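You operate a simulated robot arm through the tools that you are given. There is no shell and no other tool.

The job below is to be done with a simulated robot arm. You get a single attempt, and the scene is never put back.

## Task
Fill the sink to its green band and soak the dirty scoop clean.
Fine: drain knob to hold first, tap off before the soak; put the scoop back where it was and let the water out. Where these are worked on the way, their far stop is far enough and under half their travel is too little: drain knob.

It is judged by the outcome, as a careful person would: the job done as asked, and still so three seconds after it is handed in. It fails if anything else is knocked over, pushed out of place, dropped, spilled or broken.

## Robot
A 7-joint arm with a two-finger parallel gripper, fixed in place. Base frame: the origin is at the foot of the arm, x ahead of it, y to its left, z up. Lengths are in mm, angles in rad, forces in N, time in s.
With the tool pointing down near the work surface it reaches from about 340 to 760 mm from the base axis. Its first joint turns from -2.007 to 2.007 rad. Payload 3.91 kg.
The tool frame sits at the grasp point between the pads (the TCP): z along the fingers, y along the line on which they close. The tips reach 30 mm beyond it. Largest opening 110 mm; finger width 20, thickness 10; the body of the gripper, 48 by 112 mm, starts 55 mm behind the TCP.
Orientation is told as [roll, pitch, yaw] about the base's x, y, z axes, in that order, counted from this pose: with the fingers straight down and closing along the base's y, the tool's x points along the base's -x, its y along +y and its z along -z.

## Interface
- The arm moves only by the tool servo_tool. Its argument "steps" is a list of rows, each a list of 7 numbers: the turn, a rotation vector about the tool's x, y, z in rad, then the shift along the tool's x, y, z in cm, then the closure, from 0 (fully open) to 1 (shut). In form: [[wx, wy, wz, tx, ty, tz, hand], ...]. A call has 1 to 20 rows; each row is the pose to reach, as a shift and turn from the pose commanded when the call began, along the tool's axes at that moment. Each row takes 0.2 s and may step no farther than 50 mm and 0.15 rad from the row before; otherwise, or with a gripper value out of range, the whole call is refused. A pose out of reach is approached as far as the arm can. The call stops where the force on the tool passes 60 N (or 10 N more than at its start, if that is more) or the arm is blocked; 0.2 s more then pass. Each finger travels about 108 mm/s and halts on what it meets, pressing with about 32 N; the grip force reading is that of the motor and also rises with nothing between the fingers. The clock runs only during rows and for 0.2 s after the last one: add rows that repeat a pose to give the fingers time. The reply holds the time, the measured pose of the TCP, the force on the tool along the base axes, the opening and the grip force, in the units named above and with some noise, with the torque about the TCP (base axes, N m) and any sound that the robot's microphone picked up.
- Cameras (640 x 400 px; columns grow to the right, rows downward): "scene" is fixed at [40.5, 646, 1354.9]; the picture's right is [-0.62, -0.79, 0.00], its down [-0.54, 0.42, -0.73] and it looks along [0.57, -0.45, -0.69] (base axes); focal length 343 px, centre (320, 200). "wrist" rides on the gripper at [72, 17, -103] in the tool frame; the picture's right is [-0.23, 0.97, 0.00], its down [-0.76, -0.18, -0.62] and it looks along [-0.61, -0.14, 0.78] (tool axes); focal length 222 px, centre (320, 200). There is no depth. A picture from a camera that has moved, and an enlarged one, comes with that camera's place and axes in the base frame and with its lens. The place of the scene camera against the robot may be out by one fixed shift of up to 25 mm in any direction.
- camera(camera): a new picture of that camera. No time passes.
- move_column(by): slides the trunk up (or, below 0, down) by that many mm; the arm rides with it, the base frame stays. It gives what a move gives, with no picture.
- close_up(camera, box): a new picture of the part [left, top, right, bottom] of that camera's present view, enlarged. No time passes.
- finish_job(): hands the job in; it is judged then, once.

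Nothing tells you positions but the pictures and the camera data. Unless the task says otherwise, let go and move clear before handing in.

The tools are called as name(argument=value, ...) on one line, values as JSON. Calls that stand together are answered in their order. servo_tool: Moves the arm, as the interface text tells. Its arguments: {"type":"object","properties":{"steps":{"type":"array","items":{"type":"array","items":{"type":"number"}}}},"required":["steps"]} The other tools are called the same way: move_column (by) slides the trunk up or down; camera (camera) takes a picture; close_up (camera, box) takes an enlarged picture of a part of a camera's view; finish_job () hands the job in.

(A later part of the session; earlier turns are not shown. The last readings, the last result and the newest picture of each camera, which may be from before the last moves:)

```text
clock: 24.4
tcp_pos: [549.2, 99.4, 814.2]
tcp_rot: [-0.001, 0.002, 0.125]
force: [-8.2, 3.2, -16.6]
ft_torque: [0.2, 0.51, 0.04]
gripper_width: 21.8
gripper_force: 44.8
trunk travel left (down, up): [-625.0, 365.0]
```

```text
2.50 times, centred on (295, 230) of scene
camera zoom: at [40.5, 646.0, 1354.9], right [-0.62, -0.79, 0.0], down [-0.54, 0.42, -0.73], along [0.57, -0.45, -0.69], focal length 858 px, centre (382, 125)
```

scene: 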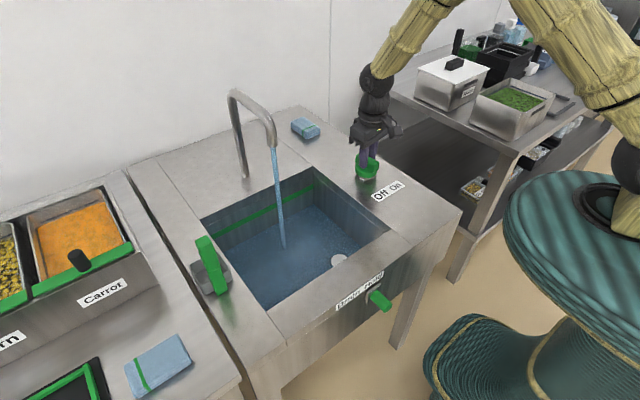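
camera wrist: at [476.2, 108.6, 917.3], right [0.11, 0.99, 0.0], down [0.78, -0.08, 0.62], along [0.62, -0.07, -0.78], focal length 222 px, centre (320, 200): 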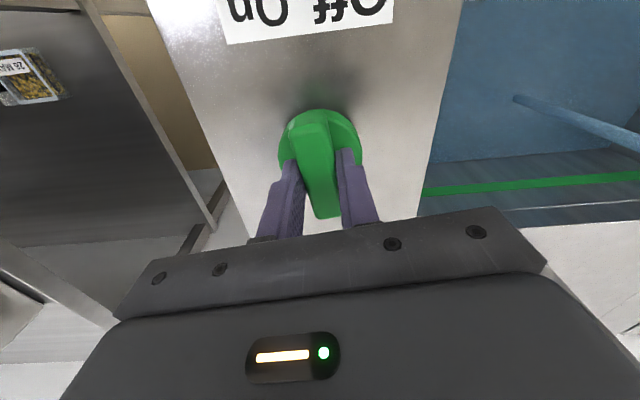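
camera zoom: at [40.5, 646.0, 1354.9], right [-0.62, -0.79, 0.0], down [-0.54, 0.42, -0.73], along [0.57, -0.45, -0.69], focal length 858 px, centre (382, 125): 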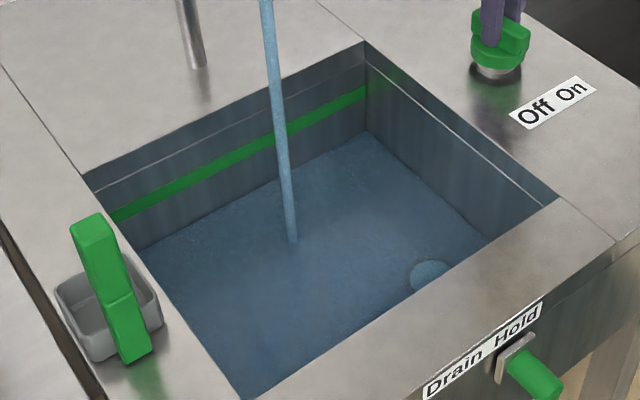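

The level is rising at roughly 2.7 px/s at the back corner, so it needs about 13 s more. I'll loosen my grip so force doesn't build up, staying around the handle.

servo_tool(steps=[[0, 0, 0, 0, 0, 0, 0.7], [0, 0, 0, 0, 0, 0, 0.6], [0, 0, 0, 0, 0, 0, 0.6], [0, 0, 0, 0, 0, 0, 0.6], [0, 0, 0, 0, 0, 0, 0.6]])

close_up(camera="scene", box=[190, 150, 400, 310])

camera(camera="wrist")

```text
clock: 25.6
tcp_pos: [549.4, 99.7, 815.2]
tcp_rot: [-0.001, 0.0, 0.125]
force: [-1.0, 1.0, 0.4]
ft_torque: [0.01, -0.01, -0.01]
gripper_width: 44.2
gripper_force: 0.1
trunk travel left (down, up): [-625.0, 365.0]
```

```text
2.50 times, centred on (295, 230) of scene
camera zoom: at [40.5, 646.0, 1354.9], right [-0.62, -0.79, 0.0], down [-0.54, 0.42, -0.73], along [0.57, -0.45, -0.69], focal length 858 px, centre (382, 125)
```

zoom: 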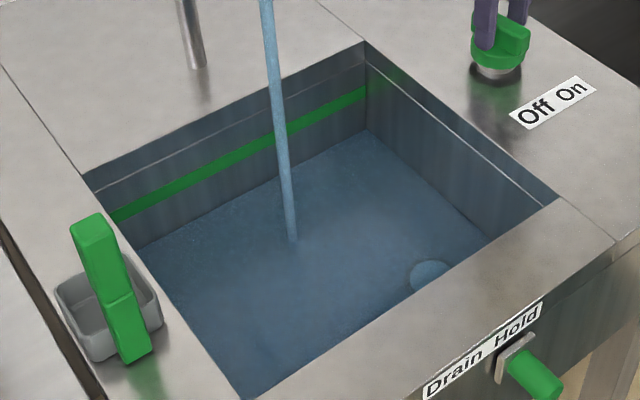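

```text
taken
camera wrist: at [475.9, 108.0, 917.9], right [0.1, 0.99, 0.0], down [0.78, -0.08, 0.62], along [0.62, -0.06, -0.78], focal length 222 px, centre (320, 200)
```

wrist: 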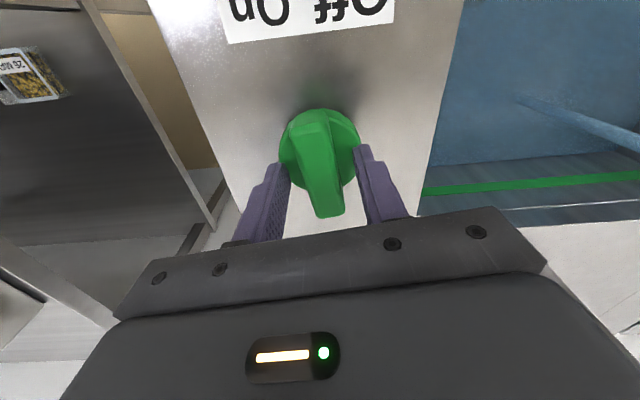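

servo_tool(steps=[[0, 0, 0, 0, 0, 0, 0.6], [0, 0, 0, 0, 0, 0, 0.6], [0, 0, 0, 0, 0, 0, 0.6], [0, 0, 0, 0, 0, 0, 0.6], [0, 0, 0, 0, 0, 0, 0.6], [0, 0, 0, 0, 0, 0, 0.6], [0, 0, 0, 0, 0, 0, 0.6], [0, 0, 0, 0, 0, 0, 0.6], [0, 0, 0, 0, 0, 0, 0.6], [0, 0, 0, 0, 0, 0, 0.6], [0, 0, 0, 0, 0, 0, 0.6], [0, 0, 0, 0, 0, 0, 0.6], [0, 0, 0, 0, 0, 0, 0.6], [0, 0, 0, 0, 0, 0, 0.6], [0, 0, 0, 0, 0, 0, 0.6], [0, 0, 0, 0, 0, 0, 0.6], [0, 0, 0, 0, 0, 0, 0.6], [0, 0, 0, 0, 0, 0, 0.6], [0, 0, 0, 0, 0, 0, 0.6], [0, 0, 0, 0, 0, 0, 0.6]])

close_up(camera="scene", box=[190, 150, 400, 310])

close_up(camera="scene", box=[280, 155, 344, 205])

```text
clock: 29.8
tcp_pos: [549.8, 100.3, 815.4]
tcp_rot: [0.0, -0.001, 0.125]
force: [0.3, 0.1, 0.3]
ft_torque: [-0.01, -0.01, 0.01]
gripper_width: 44.2
gripper_force: 0.2
trunk travel left (down, up): [-625.0, 365.0]
```

```text
2.50 times, centred on (295, 230) of scene
camera zoom: at [40.5, 646.0, 1354.9], right [-0.62, -0.79, 0.0], down [-0.54, 0.42, -0.73], along [0.57, -0.45, -0.69], focal length 858 px, centre (382, 125)
```

zoom: 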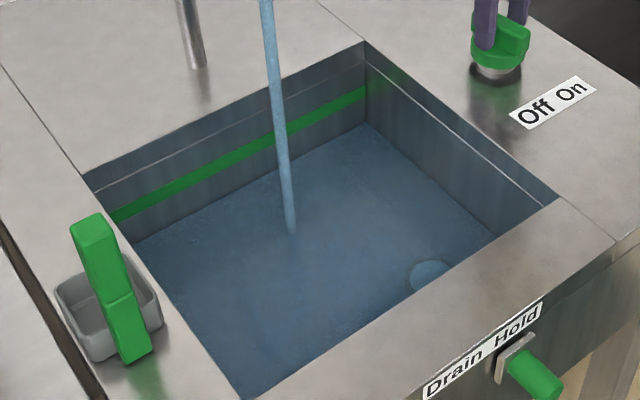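

```text
8.00 times, centred on (312, 180) of scene
camera zoom: at [40.5, 646.0, 1354.9], right [-0.62, -0.79, 0.0], down [-0.54, 0.42, -0.73], along [0.57, -0.45, -0.69], focal length 2745 px, centre (384, 360)
```

zoom: 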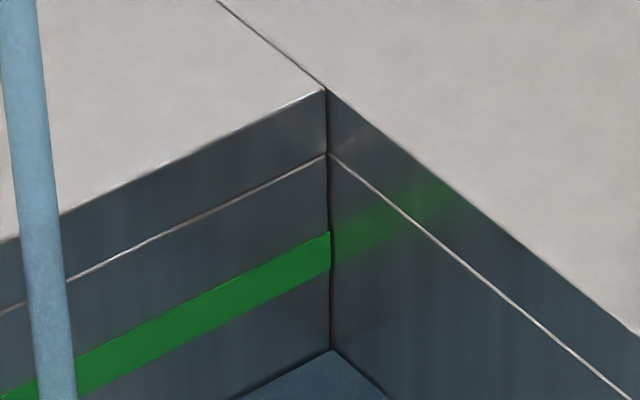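

The water is at row 350 in the 8x view and the band spans rows 232–270. At about 6 px/s I'll wait some more, then check.

servo_tool(steps=[[0, 0, 0, 0, 0, 0, 0.6], [0, 0, 0, 0, 0, 0, 0.6], [0, 0, 0, 0, 0, 0, 0.6], [0, 0, 0, 0, 0, 0, 0.6], [0, 0, 0, 0, 0, 0, 0.6], [0, 0, 0, 0, 0, 0, 0.6], [0, 0, 0, 0, 0, 0, 0.6], [0, 0, 0, 0, 0, 0, 0.6], [0, 0, 0, 0, 0, 0, 0.6], [0, 0, 0, 0, 0, 0, 0.6], [0, 0, 0, 0, 0, 0, 0.6], [0, 0, 0, 0, 0, 0, 0.6], [0, 0, 0, 0, 0, 0, 0.6], [0, 0, 0, 0, 0, 0, 0.6], [0, 0, 0, 0, 0, 0, 0.6], [0, 0, 0, 0, 0, 0, 0.6], [0, 0, 0, 0, 0, 0, 0.6], [0, 0, 0, 0, 0, 0, 0.6], [0, 0, 0, 0, 0, 0, 0.6], [0, 0, 0, 0, 0, 0, 0.6]])

close_up(camera="scene", box=[280, 155, 344, 205])

```text
clock: 34.0
tcp_pos: [549.5, 99.1, 814.6]
tcp_rot: [0.001, 0.002, 0.127]
force: [-0.1, 0.1, -0.1]
ft_torque: [0.01, 0.02, -0.01]
gripper_width: 44.1
gripper_force: 0.2
trunk travel left (down, up): [-625.0, 365.0]
```

```text
8.00 times, centred on (312, 180) of scene
camera zoom: at [40.5, 646.0, 1354.9], right [-0.62, -0.79, 0.0], down [-0.54, 0.42, -0.73], along [0.57, -0.45, -0.69], focal length 2745 px, centre (384, 360)
```

zoom: 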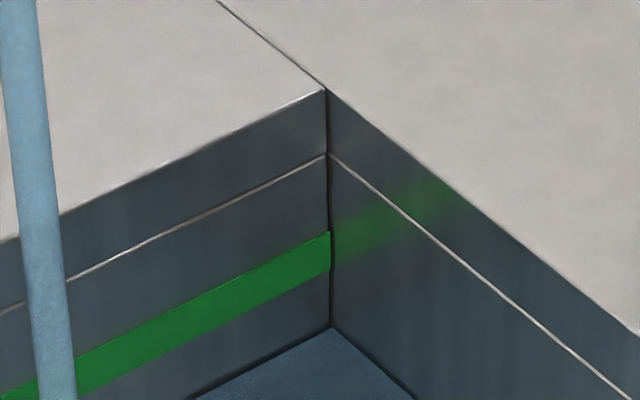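

servo_tool(steps=[[0, 0, 0, 0, 0, 0, 0.6], [0, 0, 0, 0, 0, 0, 0.6], [0, 0, 0, 0, 0, 0, 0.6], [0, 0, 0, 0, 0, 0, 0.6], [0, 0, 0, 0, 0, 0, 0.6], [0, 0, 0, 0, 0, 0, 0.6], [0, 0, 0, 0, 0, 0, 0.6], [0, 0, 0, 0, 0, 0, 0.6], [0, 0, 0, 0, 0, 0, 0.6], [0, 0, 0, 0, 0, 0, 0.6], [0, 0, 0, 0, 0, 0, 0.6], [0, 0, 0, 0, 0, 0, 0.6], [0, 0, 0, 0, 0, 0, 0.6], [0, 0, 0, 0, 0, 0, 0.6], [0, 0, 0, 0, 0, 0, 0.6], [0, 0, 0, 0, 0, 0, 0.6], [0, 0, 0, 0, 0, 0, 0.6], [0, 0, 0, 0, 0, 0, 0.6], [0, 0, 0, 0, 0, 0, 0.6], [0, 0, 0, 0, 0, 0, 0.6]])

close_up(camera="scene", box=[280, 155, 344, 205])

```text
clock: 38.2
tcp_pos: [548.8, 99.7, 814.4]
tcp_rot: [0.002, 0.0, 0.126]
force: [0.5, 0.1, 0.5]
ft_torque: [0.01, 0.01, 0.04]
gripper_width: 43.9
gripper_force: 0.1
trunk travel left (down, up): [-625.0, 365.0]
```

```text
8.00 times, centred on (312, 180) of scene
camera zoom: at [40.5, 646.0, 1354.9], right [-0.62, -0.79, 0.0], down [-0.54, 0.42, -0.73], along [0.57, -0.45, -0.69], focal length 2745 px, centre (384, 360)
```

zoom: 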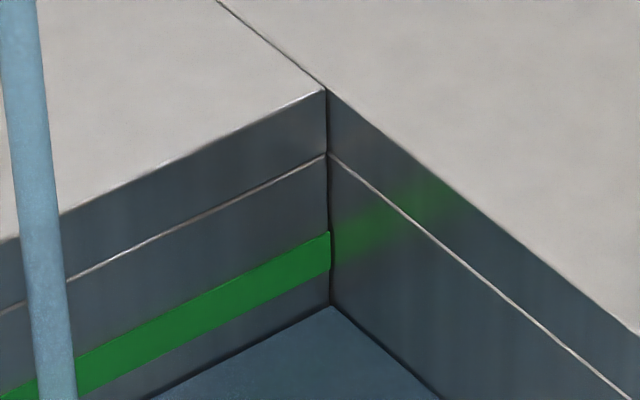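

servo_tool(steps=[[0, 0, 0, 0, 0, 0, 0.6], [0, 0, 0, 0, 0, 0, 0.6], [0, 0, 0, 0, 0, 0, 0.6], [0, 0, 0, 0, 0, 0, 0.6], [0, 0, 0, 0, 0, 0, 0.6], [0, 0, 0, 0, 0, 0, 0.6], [0, 0, 0, 0, 0, 0, 0.6], [0, 0, 0, 0, 0, 0, 0.6], [0, 0, 0, 0, 0, 0, 0.6], [0, 0, 0, 0, 0, 0, 0.6], [0, 0, 0, 0, 0, 0, 0.6], [0, 0, 0, 0, 0, 0, 0.6], [0, 0, 0, 0, 0, 0, 0.6], [0, 0, 0, 0, 0, 0, 0.6], [0, 0, 0, 0, 0, 0, 0.6], [0, 0, 0, 0, 0, 0, 0.6], [0, 0, 0, 0, 0, 0, 0.6], [0, 0, 0, 0, 0, 0, 0.6], [0, 0, 0, 0, 0, 0, 0.6], [0, 0, 0, 0, 0, 0, 0.6]])

servo_tool(steps=[[0, 0, 0, 0, 0, 0, 0.7], [0, 0, 0, 0, 0, 0, 0.8], [0, 0, 0, 0, 0, 0, 0.9], [0, 0, 0, 0, 0, 0, 0.9], [0, 0, 0, 0, 0, 0, 0.9]])

close_up(camera="scene", box=[280, 155, 344, 205])

camera(camera="wrist")

```text
clock: 42.4
tcp_pos: [549.8, 99.4, 815.0]
tcp_rot: [0.001, 0.0, 0.125]
force: [-0.9, 0.7, 0.1]
ft_torque: [0.01, 0.0, -0.01]
gripper_width: 44.1
gripper_force: 0.1
trunk travel left (down, up): [-625.0, 365.0]
```

```text
clock: 43.6
tcp_pos: [549.9, 100.8, 815.4]
tcp_rot: [-0.001, 0.0, 0.127]
force: [0.2, 3.9, 0.1]
ft_torque: [0.11, 0.0, 0.01]
gripper_width: 21.7
gripper_force: 45.2
trunk travel left (down, up): [-625.0, 365.0]
```

```text
8.00 times, centred on (312, 180) of scene
camera zoom: at [40.5, 646.0, 1354.9], right [-0.62, -0.79, 0.0], down [-0.54, 0.42, -0.73], along [0.57, -0.45, -0.69], focal length 2745 px, centre (384, 360)
```

zoom: 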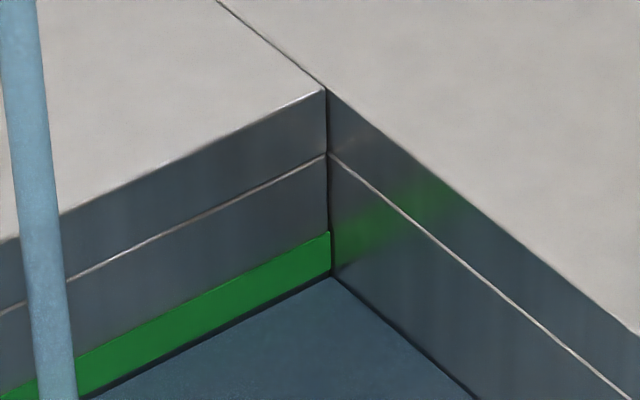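

```text
taken
camera wrist: at [475.9, 108.5, 917.9], right [0.1, 0.99, 0.0], down [0.78, -0.08, 0.62], along [0.62, -0.06, -0.78], focal length 222 px, centre (320, 200)
```

wrist: 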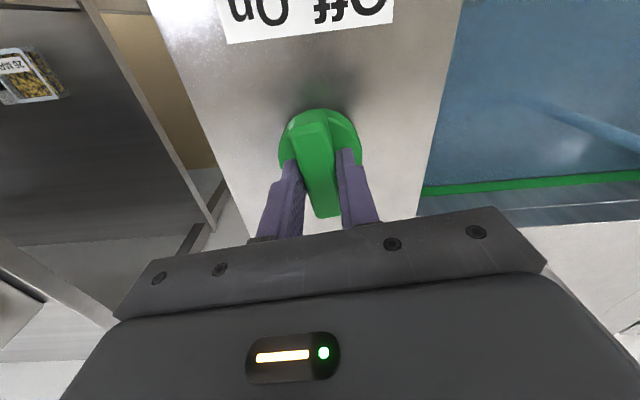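

The water has reached the bottom edge of the band. I'll wait about 3.4 s to reach mid-band, then turn the tap off.

servo_tool(steps=[[0, 0, 0, 0, 0, 0, 0.9], [0, 0, 0, 0, 0, 0, 0.9], [0, 0, 0, 0, 0, 0, 0.9], [0, 0, 0, 0, 0, 0, 0.9], [0, 0, 0, 0, 0, 0, 0.9], [0, 0, 0, 0, 0, 0, 0.9], [0, 0, 0, 0, 0, 0, 0.9], [0, 0, 0, 0, 0, 0, 0.9], [0, 0, 0, 0, 0, 0, 0.9], [0, 0, 0, 0, 0, 0, 0.9], [0, 0, 0, 0, 0, 0, 0.9], [0, 0, 0, 0, 0, 0, 0.9], [0, 0, 0, 0, 0, 0, 0.9], [0, 0, 0, 0, 0, 0, 0.9], [0, 0, 0, 0, 0, 0, 0.9]])

servo_tool(steps=[[0, 0, -0.13, 0, 0, 0, 0.9], [0, 0, -0.26, 0, 0, 0, 0.9], [0, 0, -0.39, 0, 0, 0, 0.9], [0, 0, -0.52, 0, 0, 0, 0.9], [0, 0, -0.6, 0, 0, 0, 0.9], [0, 0, -0.645, 0, 0, 0, 0.9]])

camera(camera="scene")

close_up(camera="scene", box=[280, 155, 344, 205])

camera(camera="wrist")

```text
clock: 46.8
tcp_pos: [549.0, 98.7, 815.3]
tcp_rot: [-0.002, 0.001, 0.125]
force: [0.2, 4.7, 0.6]
ft_torque: [0.13, 0.02, 0.0]
gripper_width: 21.9
gripper_force: 45.1
trunk travel left (down, up): [-625.0, 365.0]
```

```text
clock: 48.2
tcp_pos: [549.1, 100.9, 815.4]
tcp_rot: [0.0, -0.001, 0.773]
force: [0.1, 4.2, -5.6]
ft_torque: [0.67, -0.74, 0.04]
gripper_width: 22.0
gripper_force: 45.0
trunk travel left (down, up): [-625.0, 365.0]
```

```text
taken
```

scene: 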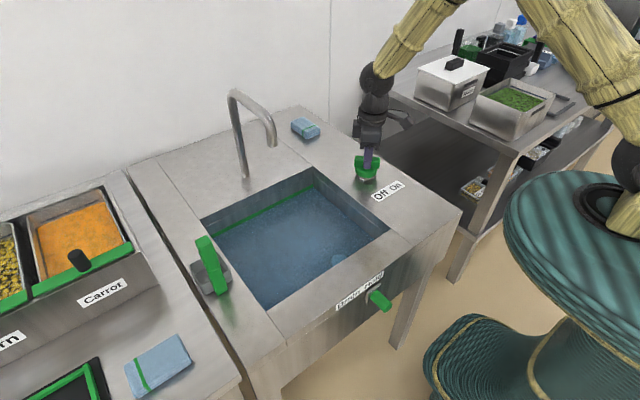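

```text
8.00 times, centred on (312, 180) of scene
camera zoom: at [40.5, 646.0, 1354.9], right [-0.62, -0.79, 0.0], down [-0.54, 0.42, -0.73], along [0.57, -0.45, -0.69], focal length 2745 px, centre (384, 360)
```

zoom: 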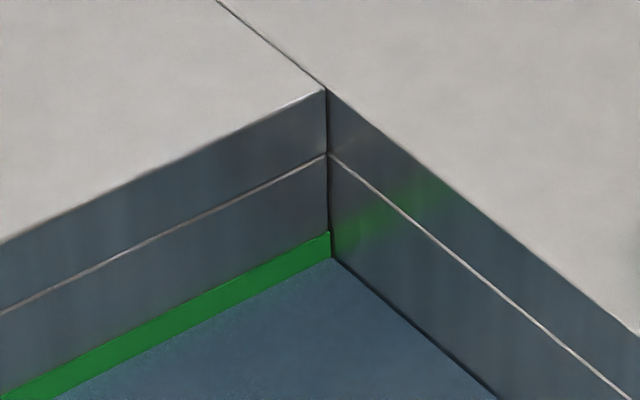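

```text
taken
camera wrist: at [486.4, 62.1, 917.9], right [-0.52, 0.86, 0.0], down [0.67, 0.41, 0.62], along [0.53, 0.32, -0.78], focal length 222 px, centre (320, 200)
```

wrist: 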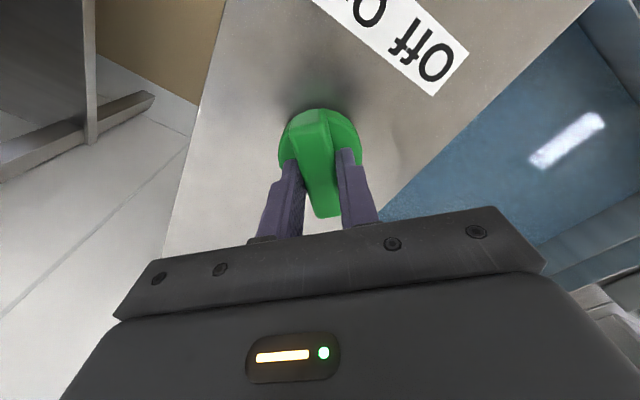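

The stream has stopped and the surface sits inside the green band. I'll release the tap and lift off.

servo_tool(steps=[[0, 0, 0, 0, 0, 0, 0.6], [0, 0, 0, 0, 0, 0, 0.5], [0, 0, 0, 0, 0, 0, 0.5], [0, 0, 0, 0, 0, -3, 0.5], [0, 0, 0, 0, 0, -7, 0.4], [0, 0, 0, 0, 0, -11, 0.2], [0, 0, 0, 0, 0, -15, 0]])

close_up(camera="scene", box=[280, 155, 344, 205])

close_up(camera="wrist", box=[240, 60, 400, 180])

camera(camera="scene")

```text
clock: 49.8
tcp_pos: [549.2, 99.7, 965.5]
tcp_rot: [0.001, 0.0, 0.77]
force: [0.1, -0.3, -0.3]
ft_torque: [0.01, -0.01, 0.01]
gripper_width: 110.3
gripper_force: 0.1
trunk travel left (down, up): [-625.0, 365.0]
```

```text
8.00 times, centred on (312, 180) of scene
camera zoom: at [40.5, 646.0, 1354.9], right [-0.62, -0.79, 0.0], down [-0.54, 0.42, -0.73], along [0.57, -0.45, -0.69], focal length 2745 px, centre (384, 360)
```

zoom: 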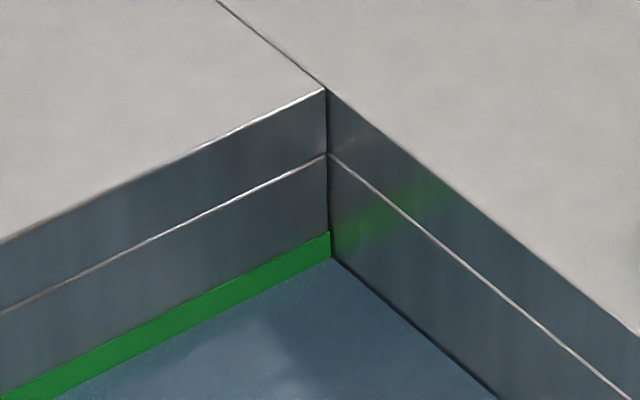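

```text
3.33 times, centred on (320, 120) of wrist
camera zoom: at [485.7, 61.6, 1068.5], right [-0.52, 0.86, 0.0], down [0.67, 0.4, 0.62], along [0.53, 0.32, -0.78], focal length 740 px, centre (320, 467)
```

zoom: 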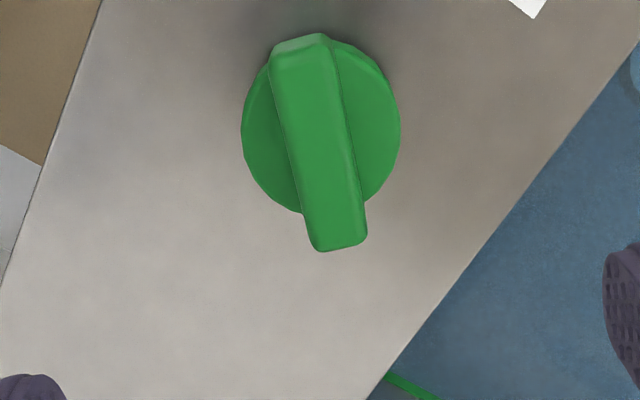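

```text
taken
```

scene: 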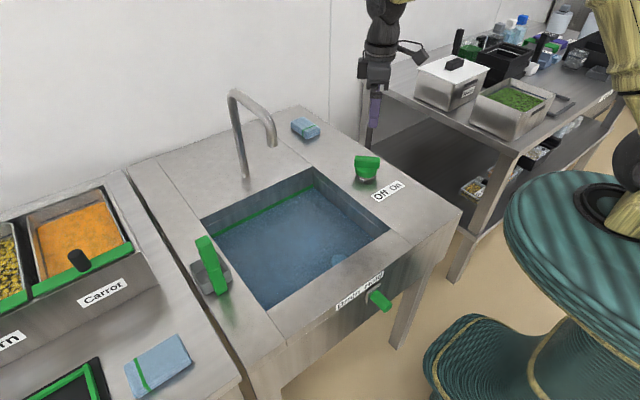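

The level is steady inside the band and the tap is off. Next I'll back away from the faucet, straighten the hand and go to look at the scoop.

servo_tool(steps=[[0, 0, 0.128, 0.96, 2.1, -0.6, 0], [0, 0, 0.257, 1.93, 4.2, -1.2, 0], [0, 0, 0.385, 2.89, 6.3, -1.8, 0], [0, 0, 0.513, 3.85, 8.4, -2.4, 0], [0, 0, 0.642, 4.8, 10.5, -3, 0], [0, 0, 0.77, 5.78, 12.57, -3.5, 0], [0, 0, 0.77, 5.78, 12.57, -3.5, 0]])

servo_tool(steps=[[0, 0, 0, 0, 4.5, 0, 0], [0, 0, 0, 0, 9, 0, 0], [0, 0, 0, 0, 13.5, 0, 0], [0, 0, 0, 0, 18, 0, 0], [0, 0, 0, 0, 22.5, 0, 0], [0, 0, 0, 0, 27, 0, 0], [0, 0, 0, 0, 31.5, 0, 0], [0, 0, 0, 1, 36, 0, 0], [0, 0, 0, 2, 40, 0, 0], [0, 0, 0, 2, 40, 0, 0]])

camera(camera="wrist")

camera(camera="scene")

```text
clock: 51.4
tcp_pos: [419.4, 145.9, 999.2]
tcp_rot: [-0.001, 0.001, -0.01]
force: [-0.4, -1.0, 0.7]
ft_torque: [0.01, 0.0, -0.03]
gripper_width: 110.0
gripper_force: 0.0
trunk travel left (down, up): [-625.0, 365.0]
```

```text
clock: 53.6
tcp_pos: [399.1, 549.8, 1001.1]
tcp_rot: [-0.001, -0.001, 0.001]
force: [-0.7, 0.0, -0.7]
ft_torque: [0.02, 0.03, 0.0]
gripper_width: 110.1
gripper_force: 0.1
trunk travel left (down, up): [-625.0, 365.0]
```

```text
taken
camera wrist: at [326.7, 567.7, 1103.6], right [0.23, 0.97, 0.0], down [0.76, -0.18, 0.62], along [0.61, -0.14, -0.78], focal length 222 px, centre (320, 200)
```

wrist: 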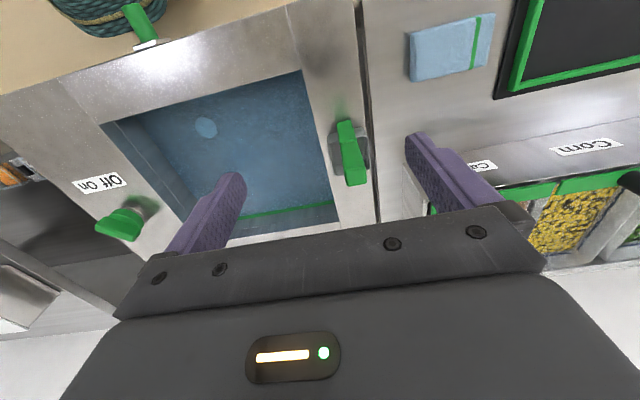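

```text
taken
```

scene: 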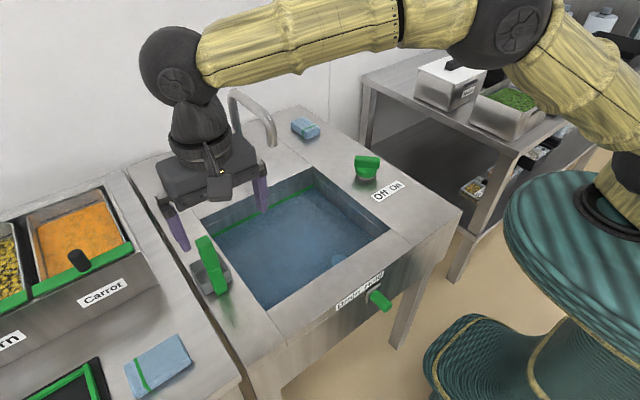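

close_up(camera="wrist", box=[300, 105, 412, 195])

close_up(camera="scene", box=[160, 210, 280, 310])

```text
4.44 times, centred on (356, 150) of wrist
camera zoom: at [326.7, 567.7, 1103.6], right [0.23, 0.97, 0.0], down [0.76, -0.18, 0.62], along [0.61, -0.14, -0.78], focal length 987 px, centre (160, 422)
```

zoom: 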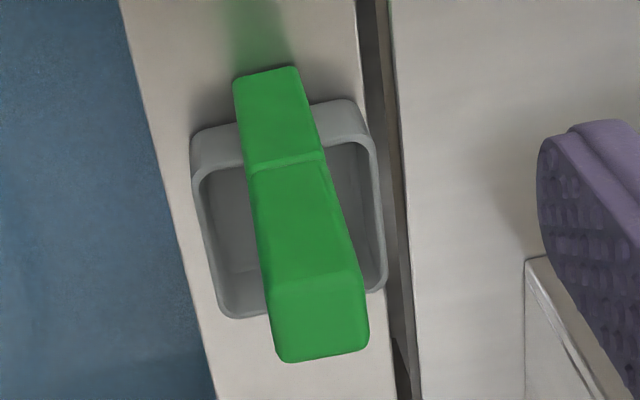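

```text
4.00 times, centred on (220, 260) of scene
camera zoom: at [40.5, 646.0, 1354.9], right [-0.62, -0.79, 0.0], down [-0.54, 0.42, -0.73], along [0.57, -0.45, -0.69], focal length 1373 px, centre (720, -40)
```

zoom: 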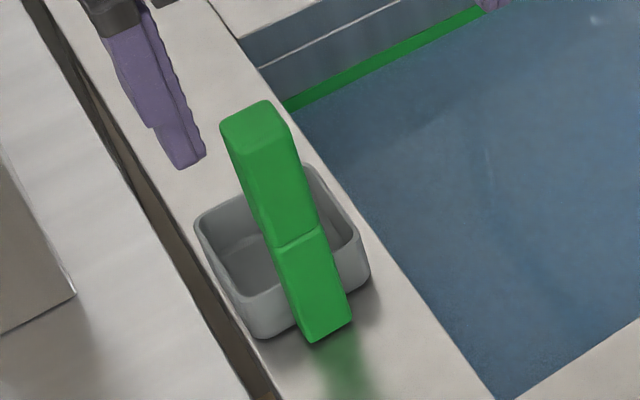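

The scoop handle is 22×24 mm at the top, centred at about (464, 576), with its thick part spanning z≈832–898. The bowl sits behind it at x≈472–535. I'll move directly above the handle with partly open fingers.

servo_tool(steps=[[0, 0, 0, -1.7, 0.6, 1, 0.2], [0, 0, 0, -3.4, 1.2, 2, 0.4], [0, 0, 0, -5, 1.9, 3, 0.45], [0, 0, 0, -6.5, 2.6, 4, 0.45], [0, 0, 0, -6.5, 2.6, 4, 0.45]])

camera(camera="wrist")

camera(camera="scene")

```text
clock: 54.8
tcp_pos: [462.1, 563.1, 959.5]
tcp_rot: [-0.001, 0.0, 0.001]
force: [0.0, 0.5, 0.4]
ft_torque: [0.05, 0.0, 0.01]
gripper_width: 60.5
gripper_force: 0.0
out of reach, approached as far as the arm can: row 4, 5
trunk travel left (down, up): [-625.0, 365.0]
```

```text
taken
camera wrist: at [389.5, 581.8, 1061.5], right [0.23, 0.97, 0.0], down [0.76, -0.18, 0.62], along [0.61, -0.14, -0.78], focal length 222 px, centre (320, 200)
```

wrist: 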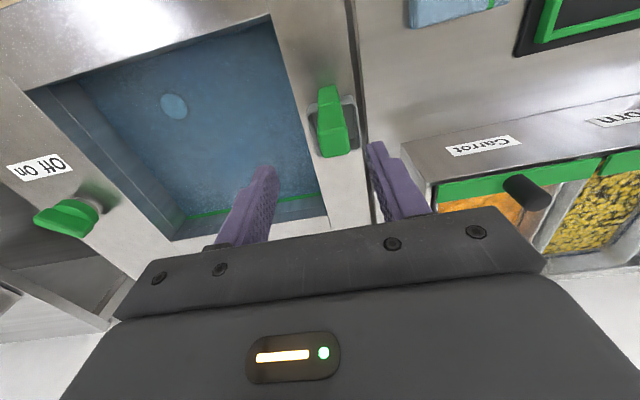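

```text
taken
```

scene: 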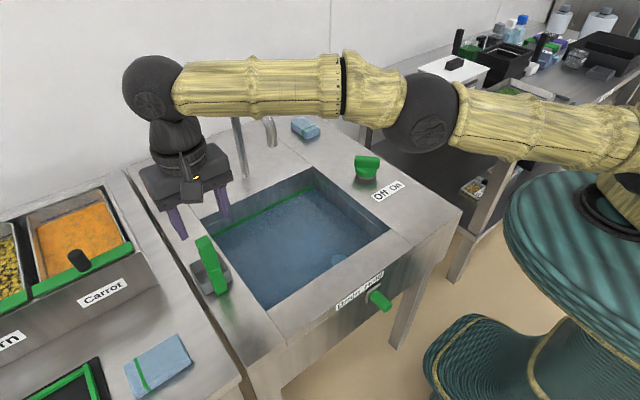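

The arm is near its reach limit at this height because the wrist is well above the shoulder. I'll raise the trunk about 130 mm, which gives more reach, then come back down over the handle.

move_column(by=130)

```text
clock: 56.4
tcp_pos: [461.4, 564.4, 1089.0]
tcp_rot: [0.0, 0.0, 0.002]
force: [1.2, 0.2, 0.1]
ft_torque: [0.02, 0.01, 0.03]
gripper_width: 60.2
gripper_force: 0.1
trunk travel left (down, up): [-755.0, 235.0]
```

servo_tool(steps=[[0, 0, 0, 0, 0, 4, 0.45], [0, 0, 0, 0, 0, 8, 0.45], [0, 0, 0, 0, 0, 12, 0.45], [0, 0, 0, 0, 0, 13, 0.45], [0, 0, 0, 0, 0, 13, 0.45]])

camera(camera="wrist")

```text
clock: 57.6
tcp_pos: [460.4, 561.6, 958.7]
tcp_rot: [-0.001, 0.0, 0.002]
force: [0.3, -0.3, -0.1]
ft_torque: [-0.03, -0.01, -0.02]
gripper_width: 60.8
gripper_force: 0.2
trunk travel left (down, up): [-755.0, 235.0]
```

```text
taken
camera wrist: at [388.6, 580.6, 1062.7], right [0.23, 0.97, 0.0], down [0.76, -0.18, 0.62], along [0.61, -0.14, -0.78], focal length 222 px, centre (320, 200)
```

wrist: 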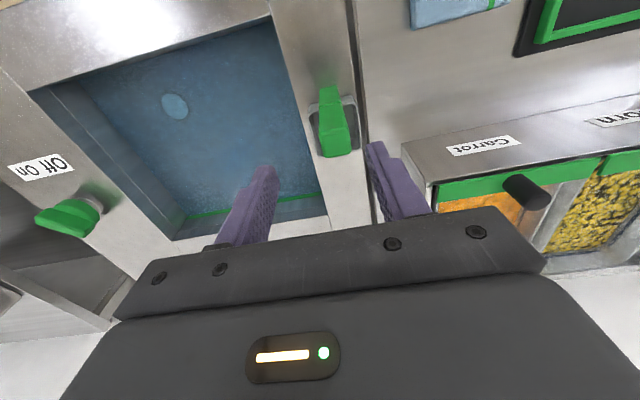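

close_up(camera="wrist", box=[280, 75, 392, 165])

```text
4.44 times, centred on (336, 120) of wrist
camera zoom: at [388.6, 580.6, 1062.7], right [0.23, 0.97, 0.0], down [0.76, -0.18, 0.62], along [0.61, -0.14, -0.78], focal length 987 px, centre (249, 556)
```

zoom: 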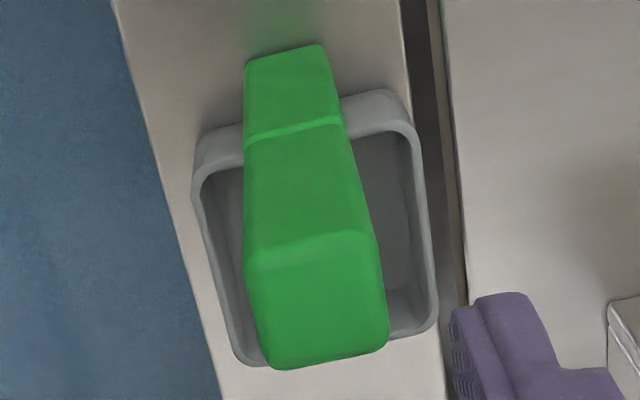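

servo_tool(steps=[[0, 0, 0.035, -0.3, 1.28, 1, 0.45], [0, 0, 0.035, -0.3, 1.28, 1.5, 0.45], [0, 0, 0.035, -0.3, 1.28, 1.5, 0.45]])

camera(camera="wrist")

close_up(camera="scene", box=[120, 140, 280, 300])

```text
clock: 58.4
tcp_pos: [463.1, 576.7, 943.8]
tcp_rot: [-0.001, 0.001, -0.035]
force: [0.1, -0.9, -0.3]
ft_torque: [-0.02, 0.0, -0.01]
gripper_width: 60.7
gripper_force: 0.1
trunk travel left (down, up): [-755.0, 235.0]
```

```text
taken
camera wrist: at [392.4, 596.5, 1046.8], right [0.26, 0.97, 0.0], down [0.76, -0.2, 0.62], along [0.6, -0.16, -0.78], focal length 222 px, centre (320, 200)
```

wrist: 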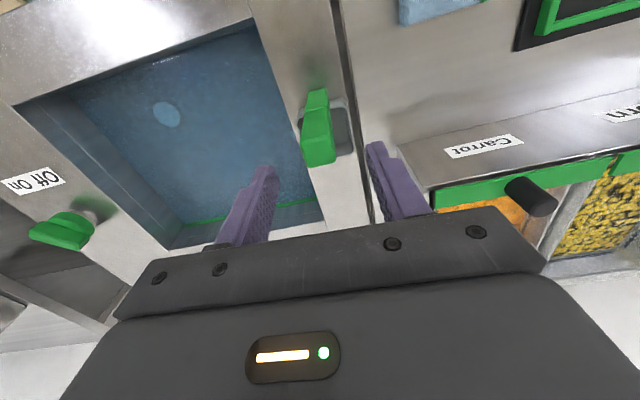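

```text
2.50 times, centred on (200, 220) of scene
camera zoom: at [40.5, 646.0, 1354.9], right [-0.62, -0.79, 0.0], down [-0.54, 0.42, -0.73], along [0.57, -0.45, -0.69], focal length 858 px, centre (620, 150)
```

zoom: 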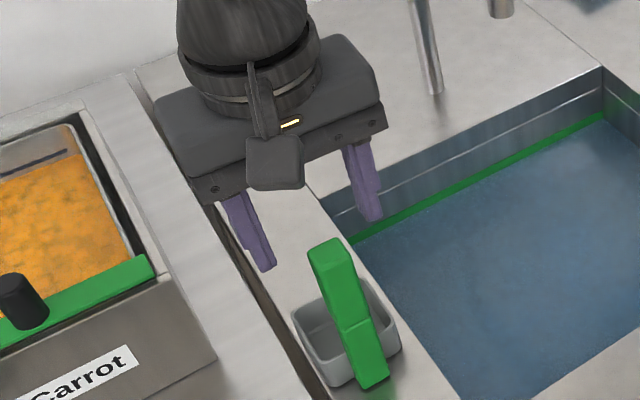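

servo_tool(steps=[[0, 0, 0, 0, 0, 2, 0.45], [0, 0, 0, 0, 0, 3.5, 0.45], [0, 0, 0, 0, 0, 3.5, 0.45]])

camera(camera="wrist")

close_up(camera="scene", box=[120, 140, 280, 300])

```text
clock: 59.2
tcp_pos: [463.1, 574.4, 908.9]
tcp_rot: [0.002, -0.001, -0.034]
force: [0.5, 0.0, 0.2]
ft_torque: [-0.01, 0.02, -0.02]
gripper_width: 60.7
gripper_force: 0.1
out of reach, approached as far as the arm can: row 2
trunk travel left (down, up): [-755.0, 235.0]
```

```text
taken
camera wrist: at [390.8, 595.1, 1012.4], right [0.26, 0.97, 0.0], down [0.76, -0.2, 0.62], along [0.6, -0.16, -0.78], focal length 222 px, centre (320, 200)
```

wrist: 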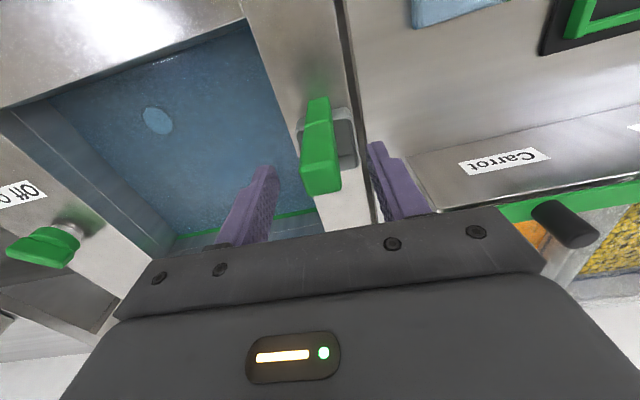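

```text
2.50 times, centred on (200, 220) of scene
camera zoom: at [40.5, 646.0, 1354.9], right [-0.62, -0.79, 0.0], down [-0.54, 0.42, -0.73], along [0.57, -0.45, -0.69], focal length 858 px, centre (620, 150)
```

zoom: 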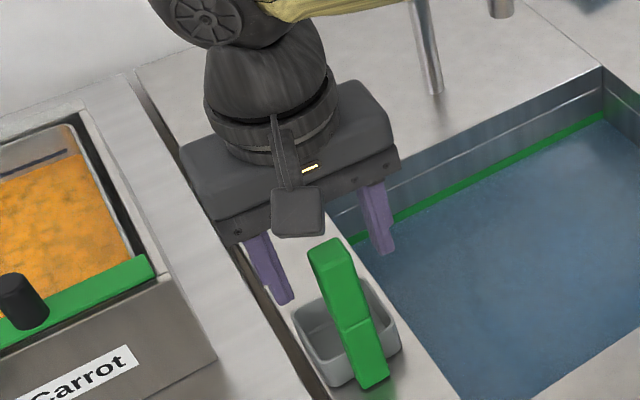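

I'm at the reach limit here but well aligned over the handle. I'll use the trunk to come straight down the last 41 mm so the arm's posture doesn't change.

move_column(by=-41)

camera(camera="wrist")

close_up(camera="scene", box=[140, 170, 280, 310])

```text
clock: 60.0
tcp_pos: [463.1, 575.9, 867.5]
tcp_rot: [-0.001, 0.002, -0.035]
force: [0.2, 0.6, 0.6]
ft_torque: [0.01, -0.01, 0.03]
gripper_width: 60.7
gripper_force: 0.1
trunk travel left (down, up): [-714.0, 276.0]
```

```text
taken
camera wrist: at [390.8, 595.0, 971.8], right [0.26, 0.97, 0.0], down [0.76, -0.2, 0.62], along [0.6, -0.16, -0.78], focal length 222 px, centre (320, 200)
```

wrist: 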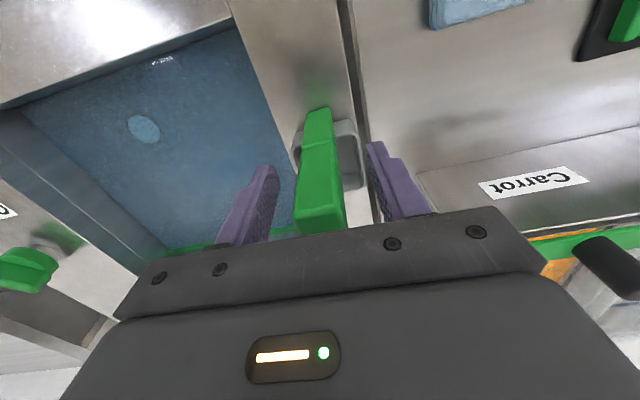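

```text
2.86 times, centred on (210, 240) of scene
camera zoom: at [40.5, 646.0, 1354.9], right [-0.62, -0.79, 0.0], down [-0.54, 0.42, -0.73], along [0.57, -0.45, -0.69], focal length 980 px, centre (634, 86)
```

zoom: 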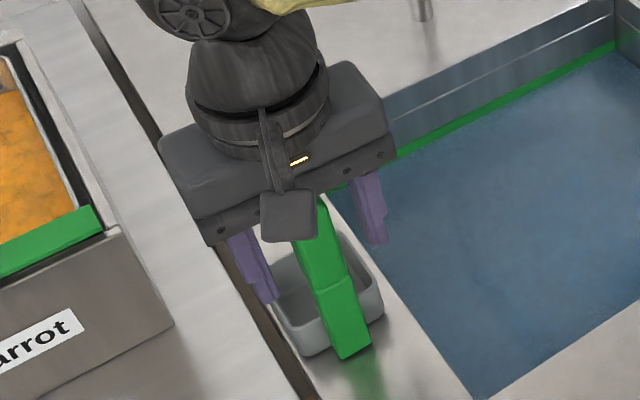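

servo_tool(steps=[[0, 0, 0, 0, 0, 0, 0.6], [0, 0, 0, 0, 0, 0, 0.7], [0, 0, 0, 0, 0, 0, 0.78], [0, 0, 0, 0, 0, 0, 0.85], [0, 0, 0, 0, 0, 0, 0.9], [0, 0, 0, 0, 0, 0, 0.9]])

close_up(camera="scene", box=[140, 170, 280, 310])

camera(camera="wrist")

```text
clock: 61.4
tcp_pos: [462.2, 574.8, 867.6]
tcp_rot: [-0.001, 0.001, -0.036]
force: [-0.9, 0.8, 0.7]
ft_torque: [0.08, -0.09, 0.01]
gripper_width: 23.8
gripper_force: 32.1
trunk travel left (down, up): [-714.0, 276.0]
```

```text
2.86 times, centred on (210, 240) of scene
camera zoom: at [40.5, 646.0, 1354.9], right [-0.62, -0.79, 0.0], down [-0.54, 0.42, -0.73], along [0.57, -0.45, -0.69], focal length 980 px, centre (634, 86)
```

zoom: 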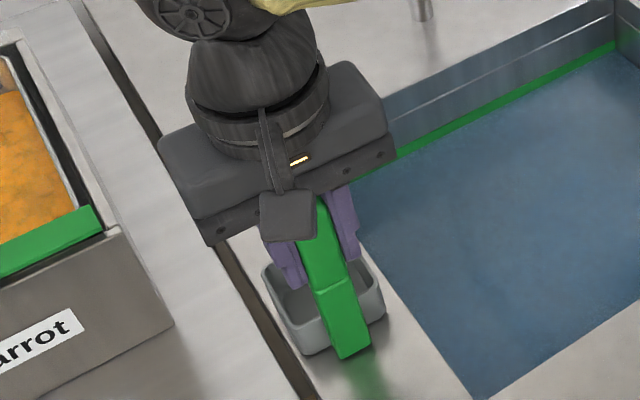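

```text
taken
camera wrist: at [390.9, 595.1, 971.7], right [0.26, 0.97, 0.0], down [0.76, -0.2, 0.62], along [0.6, -0.16, -0.78], focal length 222 px, centre (320, 200)
```

wrist: 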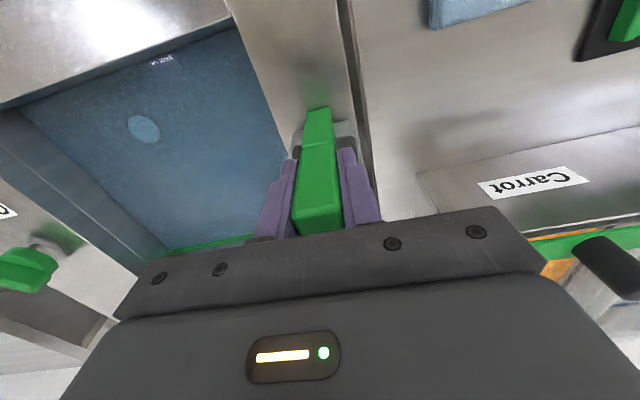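

The handle is gripped (23.8 mm, 32 N). I'll lift straight up with the trunk.

move_column(by=70)

camera(camera="wrist")

close_up(camera="scene", box=[120, 140, 300, 310])

```text
clock: 62.5
tcp_pos: [463.8, 574.9, 937.6]
tcp_rot: [0.0, 0.001, -0.036]
force: [-0.2, 0.8, -1.5]
ft_torque: [0.0, 0.03, -0.03]
gripper_width: 23.5
gripper_force: 31.9
trunk travel left (down, up): [-784.0, 206.0]
```

```text
taken
camera wrist: at [391.0, 595.4, 1041.3], right [0.26, 0.97, 0.0], down [0.76, -0.2, 0.62], along [0.6, -0.16, -0.78], focal length 222 px, centre (320, 200)
```

wrist: 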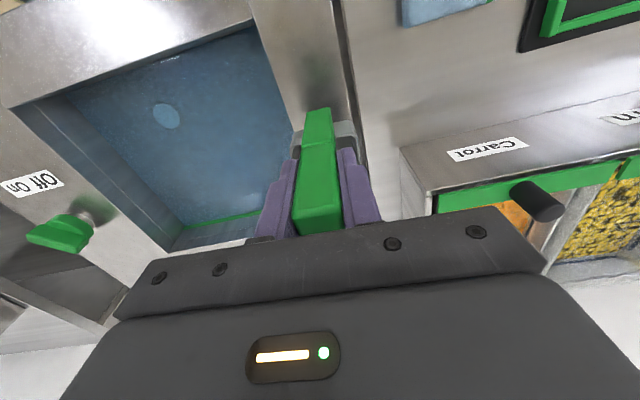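

```text
2.35 times, centred on (210, 225) of scene
camera zoom: at [40.5, 646.0, 1354.9], right [-0.62, -0.79, 0.0], down [-0.54, 0.42, -0.73], along [0.57, -0.45, -0.69], focal length 808 px, centre (579, 141)
```

zoom: 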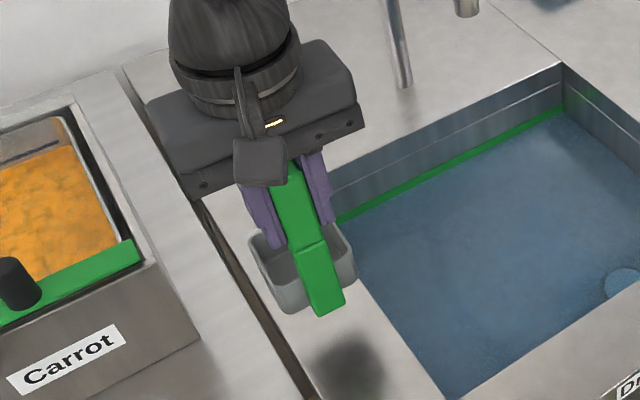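

The scoop is up and steady. I'll carry it over the basin to about (440, 430), clear of the faucet and the plug.

servo_tool(steps=[[0, 0, 0, 0.4, -3, 0, 0.9], [0, 0, 0, 0.8, -6, 0, 0.9], [0, 0, 0, 1.2, -9, 0, 0.9], [0, 0, 0, 1.6, -12, 0, 0.9], [0, 0, 0, 1.9, -14.6, 0, 0.9], [0, 0, 0, 1.9, -14.6, 0, 0.9]])

camera(camera="scene")

camera(camera="wrist")

```text
clock: 63.9
tcp_pos: [437.1, 431.5, 938.1]
tcp_rot: [-0.001, -0.001, -0.033]
force: [-0.4, -0.6, -1.7]
ft_torque: [0.03, 0.01, -0.01]
gripper_width: 24.1
gripper_force: 32.2
trunk travel left (down, up): [-784.0, 206.0]
```

```text
taken
```

scene: 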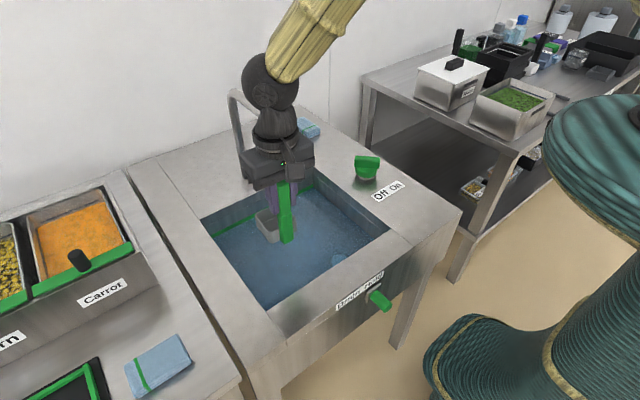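

```text
taken
camera wrist: at [366.4, 450.6, 1041.5], right [0.26, 0.97, 0.0], down [0.76, -0.2, 0.62], along [0.6, -0.16, -0.78], focal length 222 px, centre (320, 200)
```

wrist: 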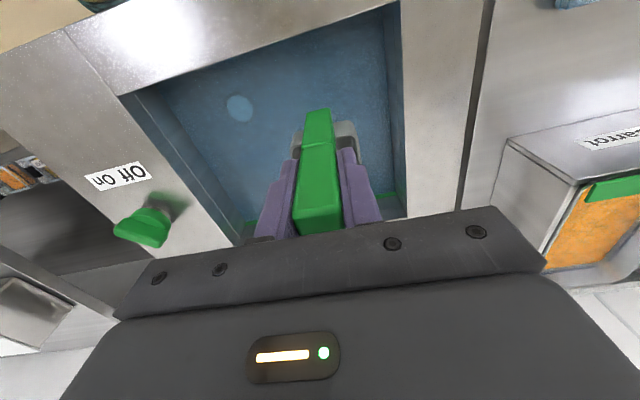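

servo_tool(steps=[[0, 0, 0, 0, 0, 3, 0.9], [0, 0, 0, 0, 0, 6, 0.9], [0, 0, 0, 0, 0, 9, 0.9], [0, 0, 0, 0, 0, 12, 0.9], [0, 0, 0, 0, 0, 14, 0.9], [0, 0, 0, 0, 0, 15.5, 0.9], [0, 0, 0, 0, 0, 17, 0.9], [0, 0, 0, 0, 0, 18, 0.9]])

camera(camera="wrist")

close_up(camera="scene", box=[190, 130, 400, 310])

```text
clock: 65.7
tcp_pos: [437.2, 430.4, 758.4]
tcp_rot: [0.0, 0.0, -0.033]
force: [0.1, 0.8, -0.9]
ft_torque: [0.01, 0.03, 0.02]
gripper_width: 23.9
gripper_force: 32.3
trunk travel left (down, up): [-784.0, 206.0]
```

```text
taken
camera wrist: at [366.3, 450.2, 861.1], right [0.26, 0.97, 0.0], down [0.76, -0.2, 0.62], along [0.6, -0.16, -0.78], focal length 222 px, centre (320, 200)
```

wrist: 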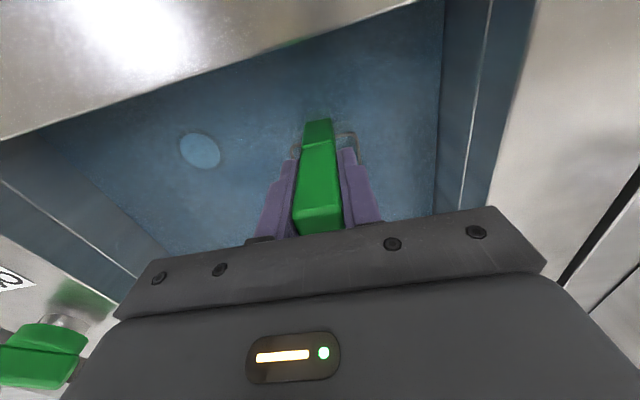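

```text
2.22 times, centred on (295, 220) of scene
camera zoom: at [40.5, 646.0, 1354.9], right [-0.62, -0.79, 0.0], down [-0.54, 0.42, -0.73], along [0.57, -0.45, -0.69], focal length 763 px, centre (376, 156)
```

zoom: 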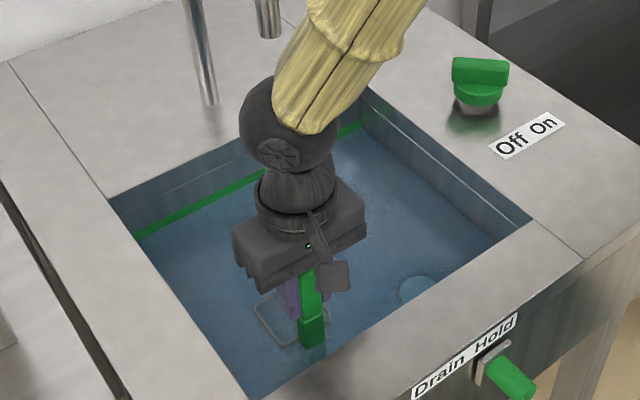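

The bowl's rim is just at the surface. I'll lower gently another 26 mm so it's fully under water, staying off the basin floor.

servo_tool(steps=[[0, 0, 0, 0, 0, 0.6, 0.9], [0, 0, 0, 0, 0, 1.2, 0.9], [0, 0, 0, 0, 0, 1.7, 0.9], [0, 0, 0, 0, 0, 2.2, 0.9], [0, 0, 0, 0, 0, 2.6, 0.9], [0, 0, 0, 0, 0, 2.6, 0.9]])

close_up(camera="wrist", box=[240, 80, 400, 200])

close_up(camera="scene", box=[240, 210, 340, 290])

```text
clock: 67.1
tcp_pos: [438.6, 429.6, 731.6]
tcp_rot: [-0.001, 0.001, -0.036]
force: [0.3, 0.5, -1.9]
ft_torque: [0.05, 0.05, 0.01]
gripper_width: 23.6
gripper_force: 31.8
trunk travel left (down, up): [-784.0, 206.0]
```

```text
3.33 times, centred on (320, 140) of wrist
camera zoom: at [367.0, 449.8, 835.3], right [0.26, 0.97, 0.0], down [0.76, -0.2, 0.62], along [0.6, -0.16, -0.78], focal length 740 px, centre (320, 400)
```

zoom: 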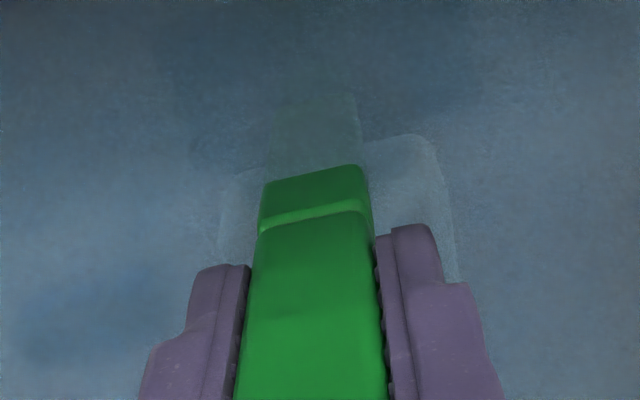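

```text
5.00 times, centred on (290, 250) of scene
camera zoom: at [40.5, 646.0, 1354.9], right [-0.62, -0.79, 0.0], down [-0.54, 0.42, -0.73], along [0.57, -0.45, -0.69], focal length 1716 px, centre (470, -50)
```

zoom: 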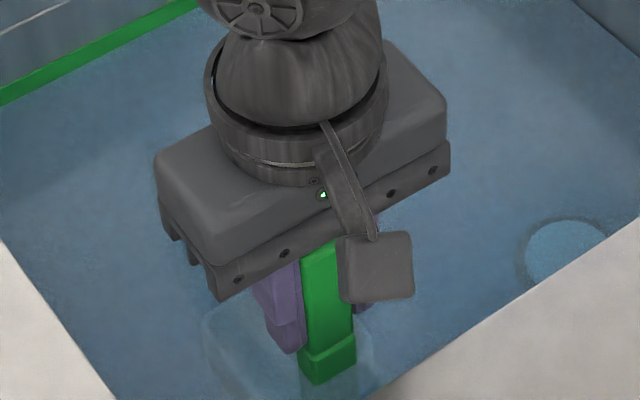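

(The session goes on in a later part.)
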